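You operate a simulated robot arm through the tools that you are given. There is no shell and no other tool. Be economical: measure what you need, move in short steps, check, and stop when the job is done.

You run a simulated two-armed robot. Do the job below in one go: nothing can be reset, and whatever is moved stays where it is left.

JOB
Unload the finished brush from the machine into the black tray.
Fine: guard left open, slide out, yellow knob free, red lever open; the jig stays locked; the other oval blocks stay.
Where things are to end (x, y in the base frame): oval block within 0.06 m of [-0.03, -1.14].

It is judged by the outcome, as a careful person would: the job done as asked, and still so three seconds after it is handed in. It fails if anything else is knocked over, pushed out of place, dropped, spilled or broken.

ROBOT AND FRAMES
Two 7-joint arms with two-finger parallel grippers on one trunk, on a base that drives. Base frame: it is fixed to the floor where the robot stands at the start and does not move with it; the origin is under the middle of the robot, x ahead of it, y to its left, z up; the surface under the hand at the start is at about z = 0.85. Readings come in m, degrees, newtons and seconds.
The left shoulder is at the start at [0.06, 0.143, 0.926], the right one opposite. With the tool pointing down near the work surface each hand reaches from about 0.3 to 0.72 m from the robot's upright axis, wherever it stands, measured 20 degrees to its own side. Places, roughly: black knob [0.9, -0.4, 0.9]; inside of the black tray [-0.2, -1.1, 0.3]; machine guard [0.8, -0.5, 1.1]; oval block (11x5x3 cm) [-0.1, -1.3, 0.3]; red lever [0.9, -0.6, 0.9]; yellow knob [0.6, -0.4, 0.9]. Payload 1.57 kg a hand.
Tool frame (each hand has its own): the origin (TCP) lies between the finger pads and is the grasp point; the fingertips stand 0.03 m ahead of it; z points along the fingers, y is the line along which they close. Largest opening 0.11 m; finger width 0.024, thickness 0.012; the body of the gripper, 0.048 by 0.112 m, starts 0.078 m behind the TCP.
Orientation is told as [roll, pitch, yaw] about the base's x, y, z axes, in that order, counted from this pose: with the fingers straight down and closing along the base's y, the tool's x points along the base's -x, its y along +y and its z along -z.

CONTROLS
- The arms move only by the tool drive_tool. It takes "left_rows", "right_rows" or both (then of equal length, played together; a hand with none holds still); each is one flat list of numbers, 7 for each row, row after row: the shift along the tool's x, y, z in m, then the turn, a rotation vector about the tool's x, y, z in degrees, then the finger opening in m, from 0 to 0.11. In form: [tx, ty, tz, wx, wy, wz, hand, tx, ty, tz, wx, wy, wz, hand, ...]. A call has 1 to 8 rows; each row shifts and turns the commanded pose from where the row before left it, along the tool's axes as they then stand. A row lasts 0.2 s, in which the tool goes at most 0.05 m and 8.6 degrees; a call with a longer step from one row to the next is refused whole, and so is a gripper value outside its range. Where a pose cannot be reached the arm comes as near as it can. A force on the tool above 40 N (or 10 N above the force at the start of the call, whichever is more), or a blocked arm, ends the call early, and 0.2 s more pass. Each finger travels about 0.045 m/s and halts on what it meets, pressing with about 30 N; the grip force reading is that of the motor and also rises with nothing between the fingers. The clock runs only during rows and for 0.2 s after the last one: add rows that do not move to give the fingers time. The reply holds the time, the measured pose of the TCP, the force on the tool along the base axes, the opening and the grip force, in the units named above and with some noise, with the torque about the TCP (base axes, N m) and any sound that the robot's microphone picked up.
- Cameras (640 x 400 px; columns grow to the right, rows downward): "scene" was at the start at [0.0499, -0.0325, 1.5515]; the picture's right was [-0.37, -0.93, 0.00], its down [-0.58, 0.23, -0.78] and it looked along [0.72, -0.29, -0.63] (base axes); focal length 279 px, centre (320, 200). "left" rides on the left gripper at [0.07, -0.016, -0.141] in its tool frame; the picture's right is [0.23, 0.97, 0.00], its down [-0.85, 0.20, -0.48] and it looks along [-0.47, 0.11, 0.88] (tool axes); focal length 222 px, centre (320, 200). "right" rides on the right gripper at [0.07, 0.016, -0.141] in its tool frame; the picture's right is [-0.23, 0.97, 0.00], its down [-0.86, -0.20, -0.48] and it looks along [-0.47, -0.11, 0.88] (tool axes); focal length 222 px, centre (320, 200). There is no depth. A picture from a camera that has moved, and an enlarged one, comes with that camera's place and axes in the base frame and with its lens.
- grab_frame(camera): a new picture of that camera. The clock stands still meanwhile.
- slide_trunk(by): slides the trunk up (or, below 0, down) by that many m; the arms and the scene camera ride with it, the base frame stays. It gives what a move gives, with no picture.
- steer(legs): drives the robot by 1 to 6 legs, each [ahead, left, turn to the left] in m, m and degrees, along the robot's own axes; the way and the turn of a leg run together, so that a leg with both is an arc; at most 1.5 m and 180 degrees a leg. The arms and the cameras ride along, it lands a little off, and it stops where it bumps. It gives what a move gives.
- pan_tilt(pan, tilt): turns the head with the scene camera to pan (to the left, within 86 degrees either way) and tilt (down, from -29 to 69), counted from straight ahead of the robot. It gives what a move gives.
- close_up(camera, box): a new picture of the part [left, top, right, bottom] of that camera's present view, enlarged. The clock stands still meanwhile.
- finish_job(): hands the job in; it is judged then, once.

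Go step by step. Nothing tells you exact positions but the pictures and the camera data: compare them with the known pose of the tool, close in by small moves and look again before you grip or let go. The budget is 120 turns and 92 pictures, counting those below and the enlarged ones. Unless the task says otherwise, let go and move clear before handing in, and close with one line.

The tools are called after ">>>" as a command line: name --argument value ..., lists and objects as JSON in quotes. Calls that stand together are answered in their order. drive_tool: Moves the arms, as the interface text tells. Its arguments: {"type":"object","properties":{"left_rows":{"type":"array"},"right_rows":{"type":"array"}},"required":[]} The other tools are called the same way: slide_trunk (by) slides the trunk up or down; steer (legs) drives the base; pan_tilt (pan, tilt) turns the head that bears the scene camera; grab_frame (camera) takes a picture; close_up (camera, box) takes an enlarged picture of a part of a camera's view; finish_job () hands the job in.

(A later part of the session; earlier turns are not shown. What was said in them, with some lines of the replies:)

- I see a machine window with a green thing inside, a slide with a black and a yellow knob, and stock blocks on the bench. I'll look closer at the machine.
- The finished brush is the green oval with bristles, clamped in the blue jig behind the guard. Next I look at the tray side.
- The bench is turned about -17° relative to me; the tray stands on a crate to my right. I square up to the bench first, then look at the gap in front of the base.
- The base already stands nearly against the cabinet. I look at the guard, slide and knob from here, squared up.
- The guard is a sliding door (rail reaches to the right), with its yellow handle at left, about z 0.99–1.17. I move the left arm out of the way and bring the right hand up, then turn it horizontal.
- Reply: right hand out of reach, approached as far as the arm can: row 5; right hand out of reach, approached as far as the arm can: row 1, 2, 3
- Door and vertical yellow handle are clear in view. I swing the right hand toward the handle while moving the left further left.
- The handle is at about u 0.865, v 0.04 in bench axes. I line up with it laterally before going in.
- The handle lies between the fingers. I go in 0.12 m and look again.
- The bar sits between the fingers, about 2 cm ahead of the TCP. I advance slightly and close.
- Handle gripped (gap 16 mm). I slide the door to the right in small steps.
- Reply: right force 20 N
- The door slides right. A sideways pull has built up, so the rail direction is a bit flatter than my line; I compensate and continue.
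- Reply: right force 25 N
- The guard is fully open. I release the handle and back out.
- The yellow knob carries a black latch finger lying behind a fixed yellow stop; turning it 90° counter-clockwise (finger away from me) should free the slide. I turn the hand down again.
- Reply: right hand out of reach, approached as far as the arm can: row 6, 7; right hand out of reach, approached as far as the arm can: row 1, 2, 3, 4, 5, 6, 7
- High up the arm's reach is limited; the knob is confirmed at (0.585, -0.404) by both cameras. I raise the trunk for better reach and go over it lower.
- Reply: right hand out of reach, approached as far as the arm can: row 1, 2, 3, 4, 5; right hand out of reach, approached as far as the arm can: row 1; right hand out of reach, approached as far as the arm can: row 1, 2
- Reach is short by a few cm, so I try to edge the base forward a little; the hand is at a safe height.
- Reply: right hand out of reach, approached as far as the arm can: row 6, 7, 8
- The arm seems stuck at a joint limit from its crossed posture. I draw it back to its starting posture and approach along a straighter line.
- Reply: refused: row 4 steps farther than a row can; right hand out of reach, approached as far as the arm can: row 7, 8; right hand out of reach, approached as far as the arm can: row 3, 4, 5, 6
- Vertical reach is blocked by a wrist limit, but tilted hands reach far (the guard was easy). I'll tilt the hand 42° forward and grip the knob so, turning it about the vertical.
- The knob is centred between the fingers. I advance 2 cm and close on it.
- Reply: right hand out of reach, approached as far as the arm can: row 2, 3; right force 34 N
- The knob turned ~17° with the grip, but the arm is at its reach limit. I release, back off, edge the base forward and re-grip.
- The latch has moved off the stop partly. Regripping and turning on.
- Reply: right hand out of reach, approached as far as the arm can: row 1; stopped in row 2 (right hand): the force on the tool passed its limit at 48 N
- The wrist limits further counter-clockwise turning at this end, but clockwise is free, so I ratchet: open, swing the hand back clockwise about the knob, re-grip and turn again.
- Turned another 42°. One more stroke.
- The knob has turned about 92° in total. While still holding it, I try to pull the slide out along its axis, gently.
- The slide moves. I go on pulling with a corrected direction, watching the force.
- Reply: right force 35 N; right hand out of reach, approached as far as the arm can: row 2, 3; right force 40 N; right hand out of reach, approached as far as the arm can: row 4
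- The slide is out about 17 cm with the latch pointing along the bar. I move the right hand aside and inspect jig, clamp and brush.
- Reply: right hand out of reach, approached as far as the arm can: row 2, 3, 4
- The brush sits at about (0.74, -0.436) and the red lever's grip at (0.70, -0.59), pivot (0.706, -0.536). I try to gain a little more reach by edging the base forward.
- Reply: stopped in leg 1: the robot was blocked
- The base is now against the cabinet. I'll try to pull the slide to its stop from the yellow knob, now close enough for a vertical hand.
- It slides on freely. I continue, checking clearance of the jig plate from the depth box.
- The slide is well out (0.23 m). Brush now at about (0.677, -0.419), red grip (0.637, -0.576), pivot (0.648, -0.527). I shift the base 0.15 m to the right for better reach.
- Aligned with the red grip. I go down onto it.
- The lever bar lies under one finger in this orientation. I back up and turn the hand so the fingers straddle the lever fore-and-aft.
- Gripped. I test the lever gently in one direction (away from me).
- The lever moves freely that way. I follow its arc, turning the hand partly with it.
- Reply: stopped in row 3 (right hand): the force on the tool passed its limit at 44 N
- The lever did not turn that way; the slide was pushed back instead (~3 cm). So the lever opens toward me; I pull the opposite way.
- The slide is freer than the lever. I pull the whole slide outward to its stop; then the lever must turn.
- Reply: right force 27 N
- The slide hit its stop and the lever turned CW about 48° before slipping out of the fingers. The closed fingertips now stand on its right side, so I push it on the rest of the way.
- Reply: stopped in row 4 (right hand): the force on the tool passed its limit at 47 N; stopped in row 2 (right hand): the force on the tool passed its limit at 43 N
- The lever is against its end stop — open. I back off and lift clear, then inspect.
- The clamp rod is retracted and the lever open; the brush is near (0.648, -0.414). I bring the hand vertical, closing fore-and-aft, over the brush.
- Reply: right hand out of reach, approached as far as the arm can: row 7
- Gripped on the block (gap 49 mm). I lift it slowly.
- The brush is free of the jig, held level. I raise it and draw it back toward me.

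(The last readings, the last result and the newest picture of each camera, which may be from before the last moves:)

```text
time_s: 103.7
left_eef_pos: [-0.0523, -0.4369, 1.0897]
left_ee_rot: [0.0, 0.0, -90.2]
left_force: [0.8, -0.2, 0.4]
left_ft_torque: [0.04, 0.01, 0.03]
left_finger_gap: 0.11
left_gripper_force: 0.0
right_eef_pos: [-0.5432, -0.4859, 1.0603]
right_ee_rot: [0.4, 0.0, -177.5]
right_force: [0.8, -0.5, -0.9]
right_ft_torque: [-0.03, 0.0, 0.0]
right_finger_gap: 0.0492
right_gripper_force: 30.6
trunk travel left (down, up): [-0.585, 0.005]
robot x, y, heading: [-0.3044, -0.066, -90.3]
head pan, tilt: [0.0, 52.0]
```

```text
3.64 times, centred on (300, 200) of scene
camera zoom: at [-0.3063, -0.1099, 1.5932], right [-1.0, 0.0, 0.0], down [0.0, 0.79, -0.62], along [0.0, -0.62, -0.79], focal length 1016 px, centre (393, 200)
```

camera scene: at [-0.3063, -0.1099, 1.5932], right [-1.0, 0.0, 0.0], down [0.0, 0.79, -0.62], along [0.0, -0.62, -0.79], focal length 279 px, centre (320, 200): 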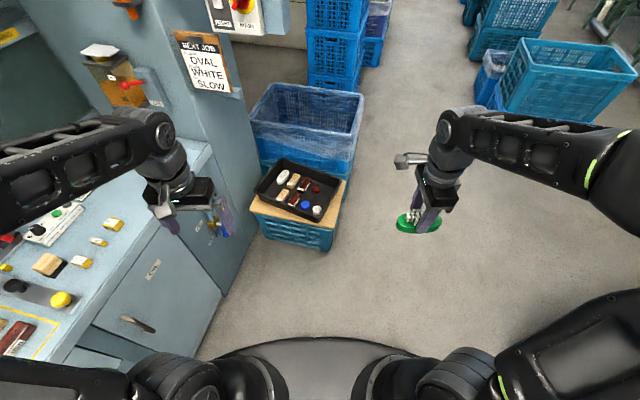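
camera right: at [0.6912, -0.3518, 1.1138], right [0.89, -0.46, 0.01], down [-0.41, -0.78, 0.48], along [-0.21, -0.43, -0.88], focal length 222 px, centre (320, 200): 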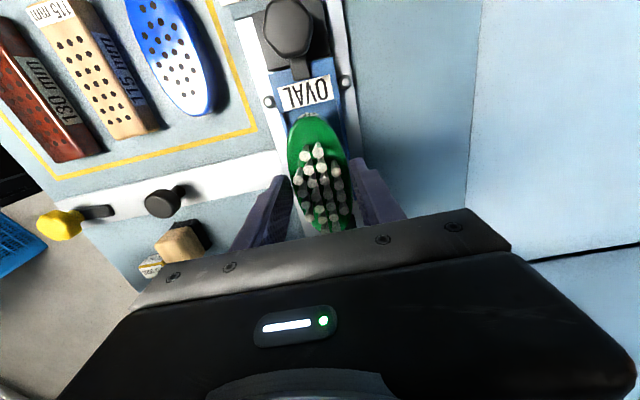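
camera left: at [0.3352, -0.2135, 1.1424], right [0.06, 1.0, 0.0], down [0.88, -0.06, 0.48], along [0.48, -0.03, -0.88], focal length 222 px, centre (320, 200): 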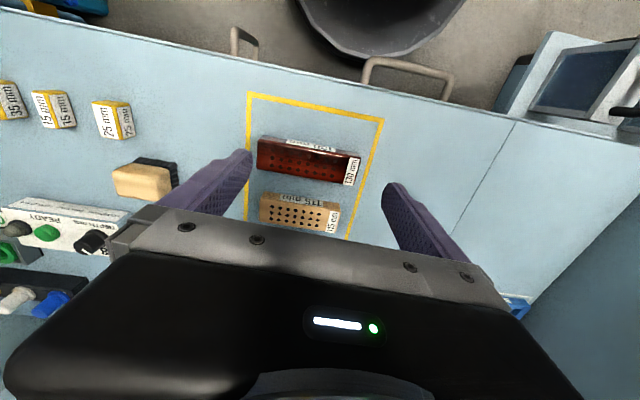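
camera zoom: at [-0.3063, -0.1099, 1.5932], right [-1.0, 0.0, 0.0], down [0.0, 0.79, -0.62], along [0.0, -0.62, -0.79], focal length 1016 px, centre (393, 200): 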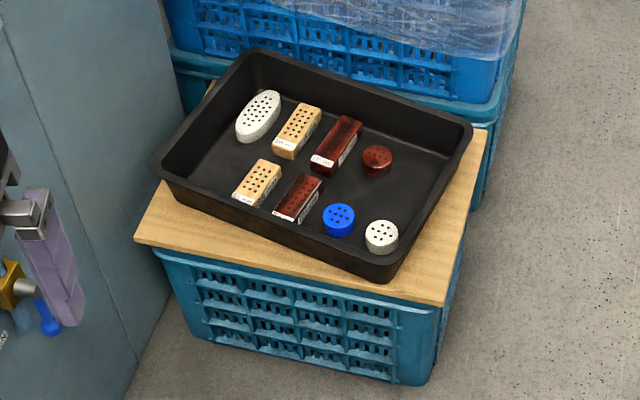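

The tray has an empty slot at its left front, around the target; the white oval lies behind it and a wooden block beside it. I raise the left hand, turn the right wrist, then drive to stand in the corner before tray and cabinet.

>>> drive_tool --left_rows '[0, 0, -0.025, 0, 0, 0, 0.11, 0, 0, -0.025, 0, 0, 0, 0.11, 0, 0, -0.025, 0, 0, 0, 0.11, 0, 0, -0.025, 0, 0, 0, 0.11]' --right_rows '[0, 0, 0, 0, 0, -8, 0.02, 0, 0, 0, 0, 0, -8, 0.02, 0, 0, 0, 0, 0, -8, 0.02, 0, 0, 0, 0, 0, -8, 0.02]'

>>> steer --legs '[[0, 0, 30.3], [0.38, -0.159, 0]]'

>>> grab_frame --camera "scene"

```text
time_s: 104.7
left_eef_pos: [-0.0565, -0.4367, 1.1874]
left_ee_rot: [-0.2, -1.3, -90.5]
left_force: [4.3, -0.1, -1.3]
left_ft_torque: [-0.03, 0.41, 0.02]
left_finger_gap: 0.1099
left_gripper_force: 0.0
left hand out of reach, approached as far as the arm can: row 4
right_eef_pos: [-0.5462, -0.4835, 1.0594]
right_ee_rot: [0.6, -0.1, -145.5]
right_force: [-2.1, 0.1, -0.8]
right_ft_torque: [-0.04, -0.11, -0.01]
right_finger_gap: 0.0487
right_gripper_force: 29.6
trunk travel left (down, up): [-0.585, 0.005]
robot x, y, heading: [-0.3055, -0.0624, -90.4]
head pan, tilt: [0.0, 52.0]
```

```text
time_s: 108.8
left_eef_pos: [0.1522, -0.662, 1.1852]
left_ee_rot: [-0.1, -1.1, -59.9]
left_force: [0.1, 0.5, -1.3]
left_ft_torque: [0.0, 0.02, 0.03]
left_finger_gap: 0.11
left_gripper_force: 0.0
right_eef_pos: [-0.256, -0.9505, 1.0613]
right_ee_rot: [0.4, -0.2, -116.3]
right_force: [0.7, -0.4, -0.5]
right_ft_torque: [0.04, 0.0, -0.01]
right_finger_gap: 0.0488
right_gripper_force: 29.8
trunk travel left (down, up): [-0.585, 0.005]
robot x, y, heading: [-0.2566, -0.47, -60.4]
head pan, tilt: [0.0, 52.0]
stopped in leg 2: the robot was blocked; the commanded pose is now the measured one
```

```text
13 pictures are left
camera scene: at [-0.235, -0.5063, 1.5933], right [-0.87, -0.5, 0.0], down [-0.39, 0.68, -0.62], along [0.31, -0.54, -0.79], focal length 279 px, centre (320, 200)
```

scene: 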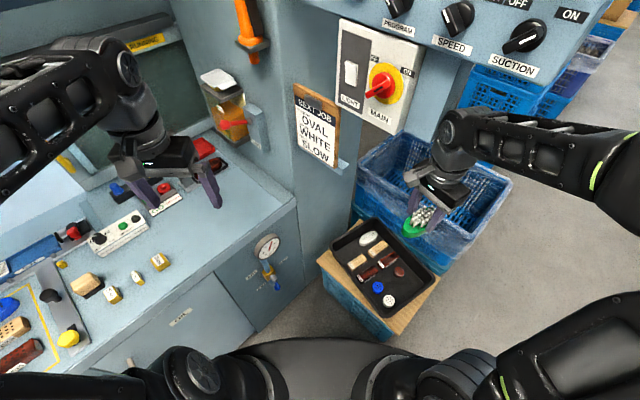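

The base is blocked near the intended spot; I probe which direction is still free to come ~6 cm closer.

>>> steer --legs '[[0.043, 0.041, 0]]'

>>> steer --legs '[[0.036, -0.034, 0]]'

```text
time_s: 109.6
left_eef_pos: [0.157, -0.6637, 1.1868]
left_ee_rot: [-0.2, -1.3, -60.1]
left_force: [0.2, 0.2, 0.1]
left_ft_torque: [-0.01, -0.04, 0.0]
left_finger_gap: 0.11
left_gripper_force: 0.0
right_eef_pos: [-0.257, -0.9494, 1.0605]
right_ee_rot: [0.3, -0.1, -117.1]
right_force: [-0.6, -0.2, -1.7]
right_ft_torque: [-0.04, 0.01, 0.02]
right_finger_gap: 0.0491
right_gripper_force: 29.2
trunk travel left (down, up): [-0.585, 0.005]
robot x, y, heading: [-0.2463, -0.4736, -60.4]
head pan, tilt: [0.0, 52.0]
stopped in leg 1: the robot was blocked; the commanded pose is now the measured one
```

```text
time_s: 110.5
left_eef_pos: [0.1513, -0.7199, 1.1836]
left_ee_rot: [-0.3, -0.8, -60.0]
left_force: [-0.1, -0.4, 0.0]
left_ft_torque: [0.05, 0.04, -0.02]
left_finger_gap: 0.11
left_gripper_force: 0.0
right_eef_pos: [-0.2608, -1.0058, 1.0578]
right_ee_rot: [-0.1, 0.1, -116.6]
right_force: [-1.2, -0.1, -1.0]
right_ft_torque: [0.06, 0.01, 0.0]
right_finger_gap: 0.049
right_gripper_force: 30.3
trunk travel left (down, up): [-0.585, 0.005]
robot x, y, heading: [-0.2527, -0.5232, -60.4]
head pan, tilt: [0.0, 52.0]
```

The cabinet was the block; toward the tray it is free. I come 2 cm closer and lower the trunk by half, then check the left arm over the bench.

>>> steer --legs '[[0.018, -0.017, 0]]'

>>> slide_trunk --by -0.1

>>> pan_tilt --pan 40 --tilt 48

>>> grab_frame --camera "scene"

```text
time_s: 111.3
left_eef_pos: [0.146, -0.7415, 1.1843]
left_ee_rot: [-0.3, -1.0, -60.0]
left_force: [-0.6, -0.3, 0.3]
left_ft_torque: [0.07, -0.03, 0.0]
left_finger_gap: 0.11
left_gripper_force: 0.0
right_eef_pos: [-0.2664, -1.0294, 1.0567]
right_ee_rot: [0.0, 0.2, -116.5]
right_force: [-0.4, -0.5, -0.7]
right_ft_torque: [0.06, 0.0, 0.02]
right_finger_gap: 0.0489
right_gripper_force: 30.5
trunk travel left (down, up): [-0.585, 0.005]
robot x, y, heading: [-0.2623, -0.5435, -60.1]
head pan, tilt: [0.0, 52.0]
```

```text
time_s: 112.6
left_eef_pos: [0.1453, -0.7412, 1.0836]
left_ee_rot: [-0.2, -1.0, -60.0]
left_force: [0.2, 0.3, 0.1]
left_ft_torque: [-0.02, 0.03, 0.01]
left_finger_gap: 0.1102
left_gripper_force: 0.1
right_eef_pos: [-0.2669, -1.0267, 0.9587]
right_ee_rot: [-0.1, 0.0, -116.5]
right_force: [0.0, 0.0, -0.8]
right_ft_torque: [0.05, 0.0, 0.03]
right_finger_gap: 0.0489
right_gripper_force: 30.3
trunk travel left (down, up): [-0.485, 0.105]
robot x, y, heading: [-0.2658, -0.5419, -60.3]
head pan, tilt: [0.0, 52.0]
```

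```text
time_s: 113.7
left_eef_pos: [0.1449, -0.7396, 1.0837]
left_ee_rot: [-0.3, -1.0, -60.0]
left_force: [0.1, 0.5, 0.4]
left_ft_torque: [-0.02, -0.03, -0.02]
left_finger_gap: 0.11
left_gripper_force: 0.0
right_eef_pos: [-0.2669, -1.0279, 0.9585]
right_ee_rot: [0.0, 0.0, -116.6]
right_force: [-0.5, 0.2, -0.6]
right_ft_torque: [0.02, 0.0, 0.04]
right_finger_gap: 0.0486
right_gripper_force: 29.7
trunk travel left (down, up): [-0.485, 0.105]
robot x, y, heading: [-0.2642, -0.5489, -60.3]
head pan, tilt: [40.0, 48.0]
```

```text
12 pictures are left
camera scene: at [-0.2038, -0.5467, 1.4985], right [-0.35, -0.94, 0.0], down [-0.7, 0.26, -0.67], along [0.63, -0.23, -0.74], focal length 279 px, centre (320, 200)
```

scene: 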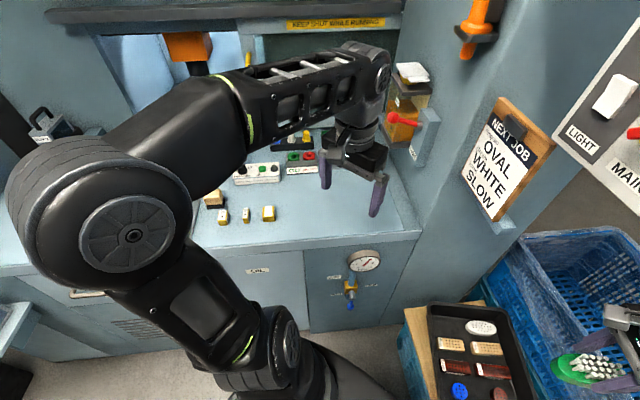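

Left elbow and hand are well above the bench. I lower another 0.15 m and turn the head to the tray.

>>> slide_trunk --by -0.15

>>> pan_tilt --pan -12 --tilt 58

>>> grab_frame --camera "scene"

```text
time_s: 115.5
left_eef_pos: [0.1441, -0.7401, 0.9349]
left_ee_rot: [-0.3, -0.9, -60.0]
left_force: [0.9, -0.5, 0.1]
left_ft_torque: [-0.01, 0.04, 0.01]
left_finger_gap: 0.1102
left_gripper_force: 0.0
right_eef_pos: [-0.2658, -1.0265, 0.8091]
right_ee_rot: [-0.2, -0.1, -116.6]
right_force: [-0.9, -0.5, -0.4]
right_ft_torque: [-0.04, -0.02, 0.02]
right_finger_gap: 0.0485
right_gripper_force: 30.4
trunk travel left (down, up): [-0.335, 0.255]
robot x, y, heading: [-0.2633, -0.5467, -60.2]
head pan, tilt: [40.0, 48.0]
```

```text
time_s: 116.7
left_eef_pos: [0.1452, -0.7408, 0.9328]
left_ee_rot: [-0.3, -0.9, -59.9]
left_force: [0.7, 0.2, -0.1]
left_ft_torque: [0.02, 0.0, -0.02]
left_finger_gap: 0.11
left_gripper_force: 0.0
right_eef_pos: [-0.2667, -1.0282, 0.8079]
right_ee_rot: [0.0, 0.0, -116.6]
right_force: [0.0, -0.3, -1.2]
right_ft_torque: [0.05, 0.01, 0.01]
right_finger_gap: 0.049
right_gripper_force: 30.0
trunk travel left (down, up): [-0.335, 0.255]
robot x, y, heading: [-0.2595, -0.5428, -60.3]
head pan, tilt: [-12.0, 58.0]
```

```text
11 pictures are left
camera scene: at [-0.2567, -0.5849, 1.3356], right [-0.95, -0.3, 0.0], down [-0.26, 0.81, -0.53], along [0.16, -0.5, -0.85], focal length 279 px, centre (320, 200)
```

scene: 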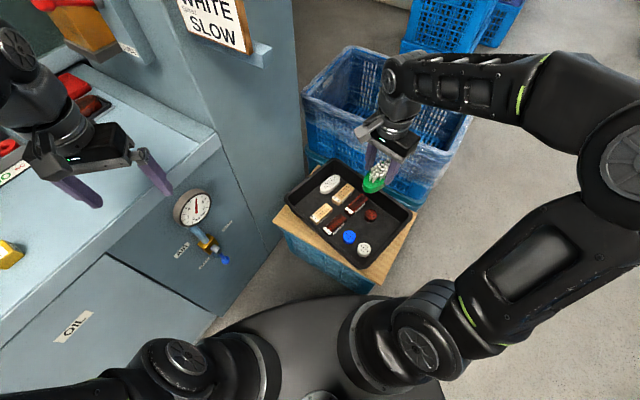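

>>> close_up --camera "scene" --box '[262, 145, 422, 285]'

```text
2.86 times, centred on (342, 215) of scene
camera zoom: at [-0.2567, -0.5849, 1.3356], right [-0.95, -0.3, 0.0], down [-0.26, 0.81, -0.53], along [0.16, -0.5, -0.85], focal length 798 px, centre (257, 157)
```

zoom: 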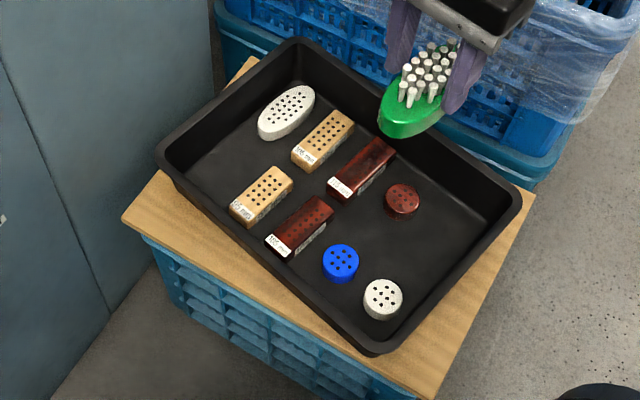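

I take the slot centre as (-0.032, -1.154), which keeps clear of the white oval and wooden block and lies 1.4 cm from the given target. I move over it and down to a safe height.

>>> drive_tool --right_rows '[-0.001, 0.0333, 0.034, 0, 0, -0.3, 0.02, -0.001, 0.0333, 0.034, 0, 0, -0.3, 0.02, -0.001, 0.0333, 0.034, 0, 0, -0.3, 0.02, -0.001, 0.0333, 0.034, 0, 0, -0.3, 0.02, -0.001, 0.0333, 0.034, 0, 0, -0.3, 0.02, -0.001, 0.0333, 0.034, 0, 0, -0.3, 0.02, 0, 0.0333, 0.034, 0, 0, 0, 0.02, 0, 0.0333, 0.034, 0, 0, 0, 0.02]'

>>> close_up --camera "scene" --box '[262, 145, 422, 285]'

>>> grab_frame --camera "right"

```text
time_s: 118.5
left_eef_pos: [0.1444, -0.7402, 0.9339]
left_ee_rot: [-0.3, -0.9, -60.0]
left_force: [0.1, 0.3, -0.3]
left_ft_torque: [0.04, 0.01, -0.01]
left_finger_gap: 0.1101
left_gripper_force: 0.0
right_eef_pos: [-0.029, -1.148, 0.5347]
right_ee_rot: [-0.1, -0.1, -114.8]
right_force: [-0.7, 0.4, -1.1]
right_ft_torque: [0.01, 0.02, -0.02]
right_finger_gap: 0.0487
right_gripper_force: 30.2
trunk travel left (down, up): [-0.335, 0.255]
robot x, y, heading: [-0.264, -0.5414, -60.4]
head pan, tilt: [-12.0, 58.0]
```

```text
2.86 times, centred on (342, 215) of scene
camera zoom: at [-0.2565, -0.5852, 1.3357], right [-0.95, -0.3, 0.0], down [-0.26, 0.81, -0.53], along [0.16, -0.5, -0.85], focal length 798 px, centre (257, 157)
```

zoom: 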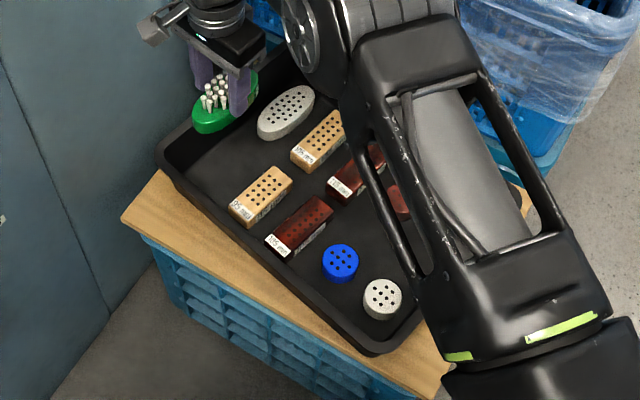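

```text
8 pictures are left
camera right: at [0.0149, -1.0916, 0.6767], right [0.79, -0.61, 0.0], down [-0.54, -0.69, 0.48], along [-0.29, -0.38, -0.88], focal length 222 px, centre (320, 200)
```

right: 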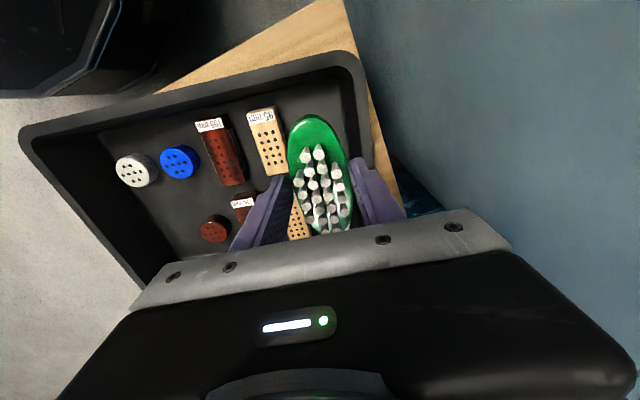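

Well aligned: centre about (-0.03, -1.15). I descend straight, first to just inside the rim.

>>> drive_tool --right_rows '[0, 0, 0.04, 0, 0, 0, 0.02, 0, 0, 0.04, 0, 0, 0, 0.02, 0, 0, 0.03, 0, 0, 0, 0.02, 0, 0, 0.015, 0, 0, 0, 0.02]'

>>> grab_frame --camera "right"

```text
time_s: 119.5
left_eef_pos: [0.1466, -0.7417, 0.9334]
left_ee_rot: [-0.3, -0.9, -60.1]
left_force: [0.9, -0.2, 0.0]
left_ft_torque: [-0.01, 0.0, -0.02]
left_finger_gap: 0.11
left_gripper_force: 0.1
right_eef_pos: [-0.0299, -1.1458, 0.41]
right_ee_rot: [-0.1, 0.0, -114.8]
right_force: [-0.3, -0.8, -0.6]
right_ft_torque: [0.0, -0.01, 0.0]
right_finger_gap: 0.0492
right_gripper_force: 29.6
trunk travel left (down, up): [-0.335, 0.255]
robot x, y, heading: [-0.2608, -0.5447, -60.3]
head pan, tilt: [-12.0, 58.0]
```

```text
7 pictures are left
camera right: at [0.015, -1.0905, 0.5522], right [0.79, -0.61, 0.0], down [-0.54, -0.69, 0.48], along [-0.29, -0.38, -0.88], focal length 222 px, centre (320, 200)
```

right: 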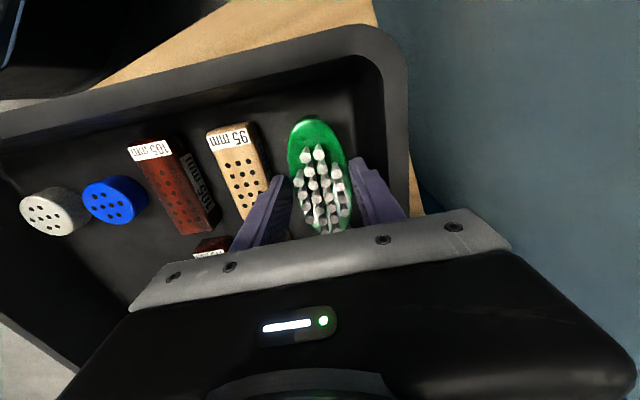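

>>> drive_tool --right_rows '[0, 0, 0.015, 0, 0, 0, 0.02, 0, 0, 0.012, 0, 0, 0, 0.02, 0, 0, 0.008, 0, 0, 0, 0.02]'

>>> grab_frame --camera "right"

```text
time_s: 120.3
left_eef_pos: [0.1448, -0.7395, 0.9349]
left_ee_rot: [-0.3, -1.1, -60.1]
left_force: [-0.8, -0.4, 0.4]
left_ft_torque: [0.06, -0.06, -0.03]
left_finger_gap: 0.11
left_gripper_force: 0.1
right_eef_pos: [-0.0282, -1.1492, 0.3808]
right_ee_rot: [0.2, -0.2, -114.7]
right_force: [-2.8, 2.0, 26.0]
right_ft_torque: [-0.12, 0.17, 0.03]
right_finger_gap: 0.0495
right_gripper_force: 29.9
trunk travel left (down, up): [-0.335, 0.255]
robot x, y, heading: [-0.2623, -0.5446, -60.5]
head pan, tilt: [-12.0, 58.0]
```

```text
6 pictures are left
camera right: at [0.0155, -1.0914, 0.5226], right [0.79, -0.61, 0.01], down [-0.54, -0.69, 0.48], along [-0.29, -0.38, -0.88], focal length 222 px, centre (320, 200)
```

right: 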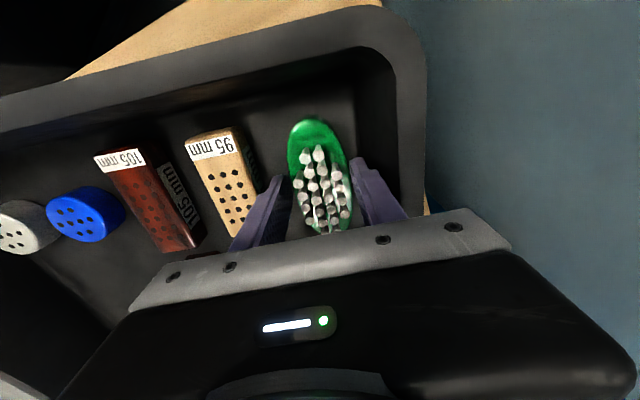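

Contact with the tray floor, evenly loaded. I ease off a little and open the fingers only slightly, then rise.

>>> drive_tool --right_rows '[0, 0, -0.003, 0, 0, 0, 0.02, 0, 0, 0, 0, 0, 0, 0.06, 0, 0, 0, 0, 0, 0, 0.06, 0, 0, 0, 0, 0, 0, 0.06]'

>>> drive_tool --right_rows '[0, 0, -0.01, 0, 0, 0, 0.06, 0, 0, -0.02, 0, 0, 0, 0.06, 0, 0, -0.04, 0, 0, 0, 0.06, 0, 0, -0.045, 0, 0, 0, 0.06, 0, 0, -0.045, 0, 0, 0, 0.06]'

>>> grab_frame --camera "right"

```text
time_s: 121.3
left_eef_pos: [0.1452, -0.7403, 0.9345]
left_ee_rot: [-0.3, -0.9, -60.0]
left_force: [-1.3, 0.5, 0.7]
left_ft_torque: [-0.03, -0.03, 0.03]
left_finger_gap: 0.1101
left_gripper_force: 0.0
right_eef_pos: [-0.0295, -1.1475, 0.3789]
right_ee_rot: [-0.2, 0.0, -114.8]
right_force: [-0.3, -0.3, -0.2]
right_ft_torque: [0.01, -0.01, 0.04]
right_finger_gap: 0.0597
right_gripper_force: 0.0
trunk travel left (down, up): [-0.335, 0.255]
robot x, y, heading: [-0.2632, -0.5421, -60.3]
head pan, tilt: [-12.0, 58.0]
```

```text
time_s: 122.5
left_eef_pos: [0.1459, -0.741, 0.9333]
left_ee_rot: [-0.4, -0.9, -60.0]
left_force: [0.2, -0.6, 0.0]
left_ft_torque: [0.02, -0.01, -0.01]
left_finger_gap: 0.11
left_gripper_force: 0.0
right_eef_pos: [-0.0299, -1.148, 0.5386]
right_ee_rot: [-0.1, 0.1, -114.8]
right_force: [-0.5, -0.2, 0.0]
right_ft_torque: [-0.05, 0.04, -0.02]
right_finger_gap: 0.06
right_gripper_force: 0.1
trunk travel left (down, up): [-0.335, 0.255]
robot x, y, heading: [-0.2604, -0.5454, -60.4]
head pan, tilt: [-12.0, 58.0]
```

```text
5 pictures are left
camera right: at [0.0147, -1.0918, 0.6806], right [0.79, -0.61, 0.0], down [-0.54, -0.69, 0.48], along [-0.3, -0.38, -0.88], focal length 222 px, centre (320, 200)
```

right: 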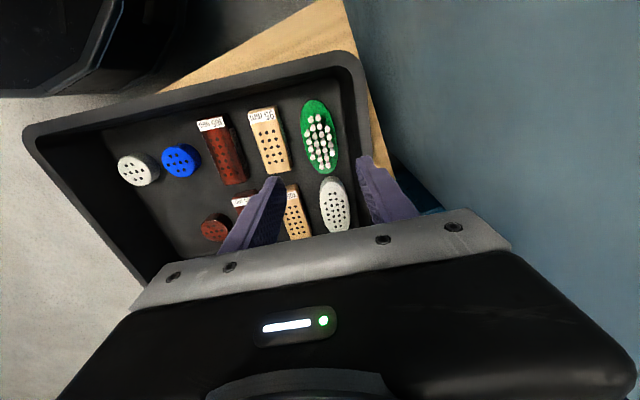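

The brush lies flat in the slot at about (-0.03, -1.15), with the neighbours undisturbed. I raise the hand fully clear.

>>> drive_tool --right_rows '[0, 0, -0.045, 0, 0, 0, 0.06, 0, 0, -0.045, 0, 0, 0, 0.06, 0, -0.03, -0.03, 0, 0, 0, 0.06, 0, -0.03, -0.03, 0, 0, 0, 0.06]'

>>> grab_frame --camera "scene"

```text
time_s: 123.5
left_eef_pos: [0.1455, -0.7403, 0.9355]
left_ee_rot: [-0.3, -1.0, -60.0]
left_force: [0.6, -0.2, -0.1]
left_ft_torque: [0.01, 0.01, 0.01]
left_finger_gap: 0.1101
left_gripper_force: 0.1
right_eef_pos: [-0.0832, -1.1224, 0.6897]
right_ee_rot: [-0.1, 0.1, -114.7]
right_force: [0.2, 0.0, 0.3]
right_ft_torque: [-0.01, 0.02, 0.03]
right_finger_gap: 0.0599
right_gripper_force: 0.1
trunk travel left (down, up): [-0.335, 0.255]
robot x, y, heading: [-0.2612, -0.5453, -60.3]
head pan, tilt: [-12.0, 58.0]
```

```text
4 pictures are left
camera scene: at [-0.257, -0.5846, 1.3356], right [-0.95, -0.3, 0.0], down [-0.26, 0.81, -0.53], along [0.16, -0.5, -0.85], focal length 279 px, centre (320, 200)
```

scene: 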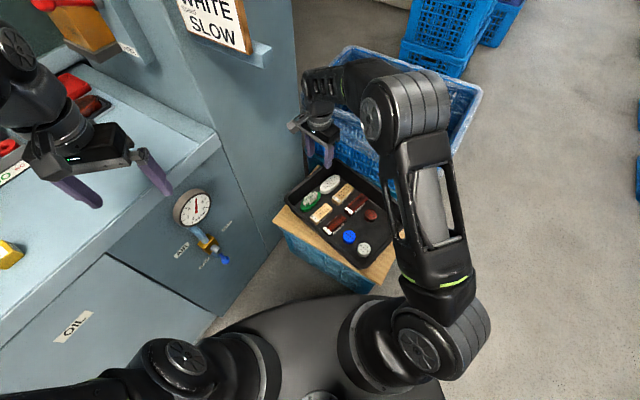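

The brush is in the tray, nothing else has moved there, and both hands are clear. I hand the job in.

>>> finish_job

```text
The job is handed in.
```

The finished green oval brush now lies flat in the black tray at about (-0.03, -1.15), roughly 1 cm from the target. The guard is open, the slide is out, the yellow knob is free and the red lever is open. I left the jig locked and did not disturb the other blocks in the tray.
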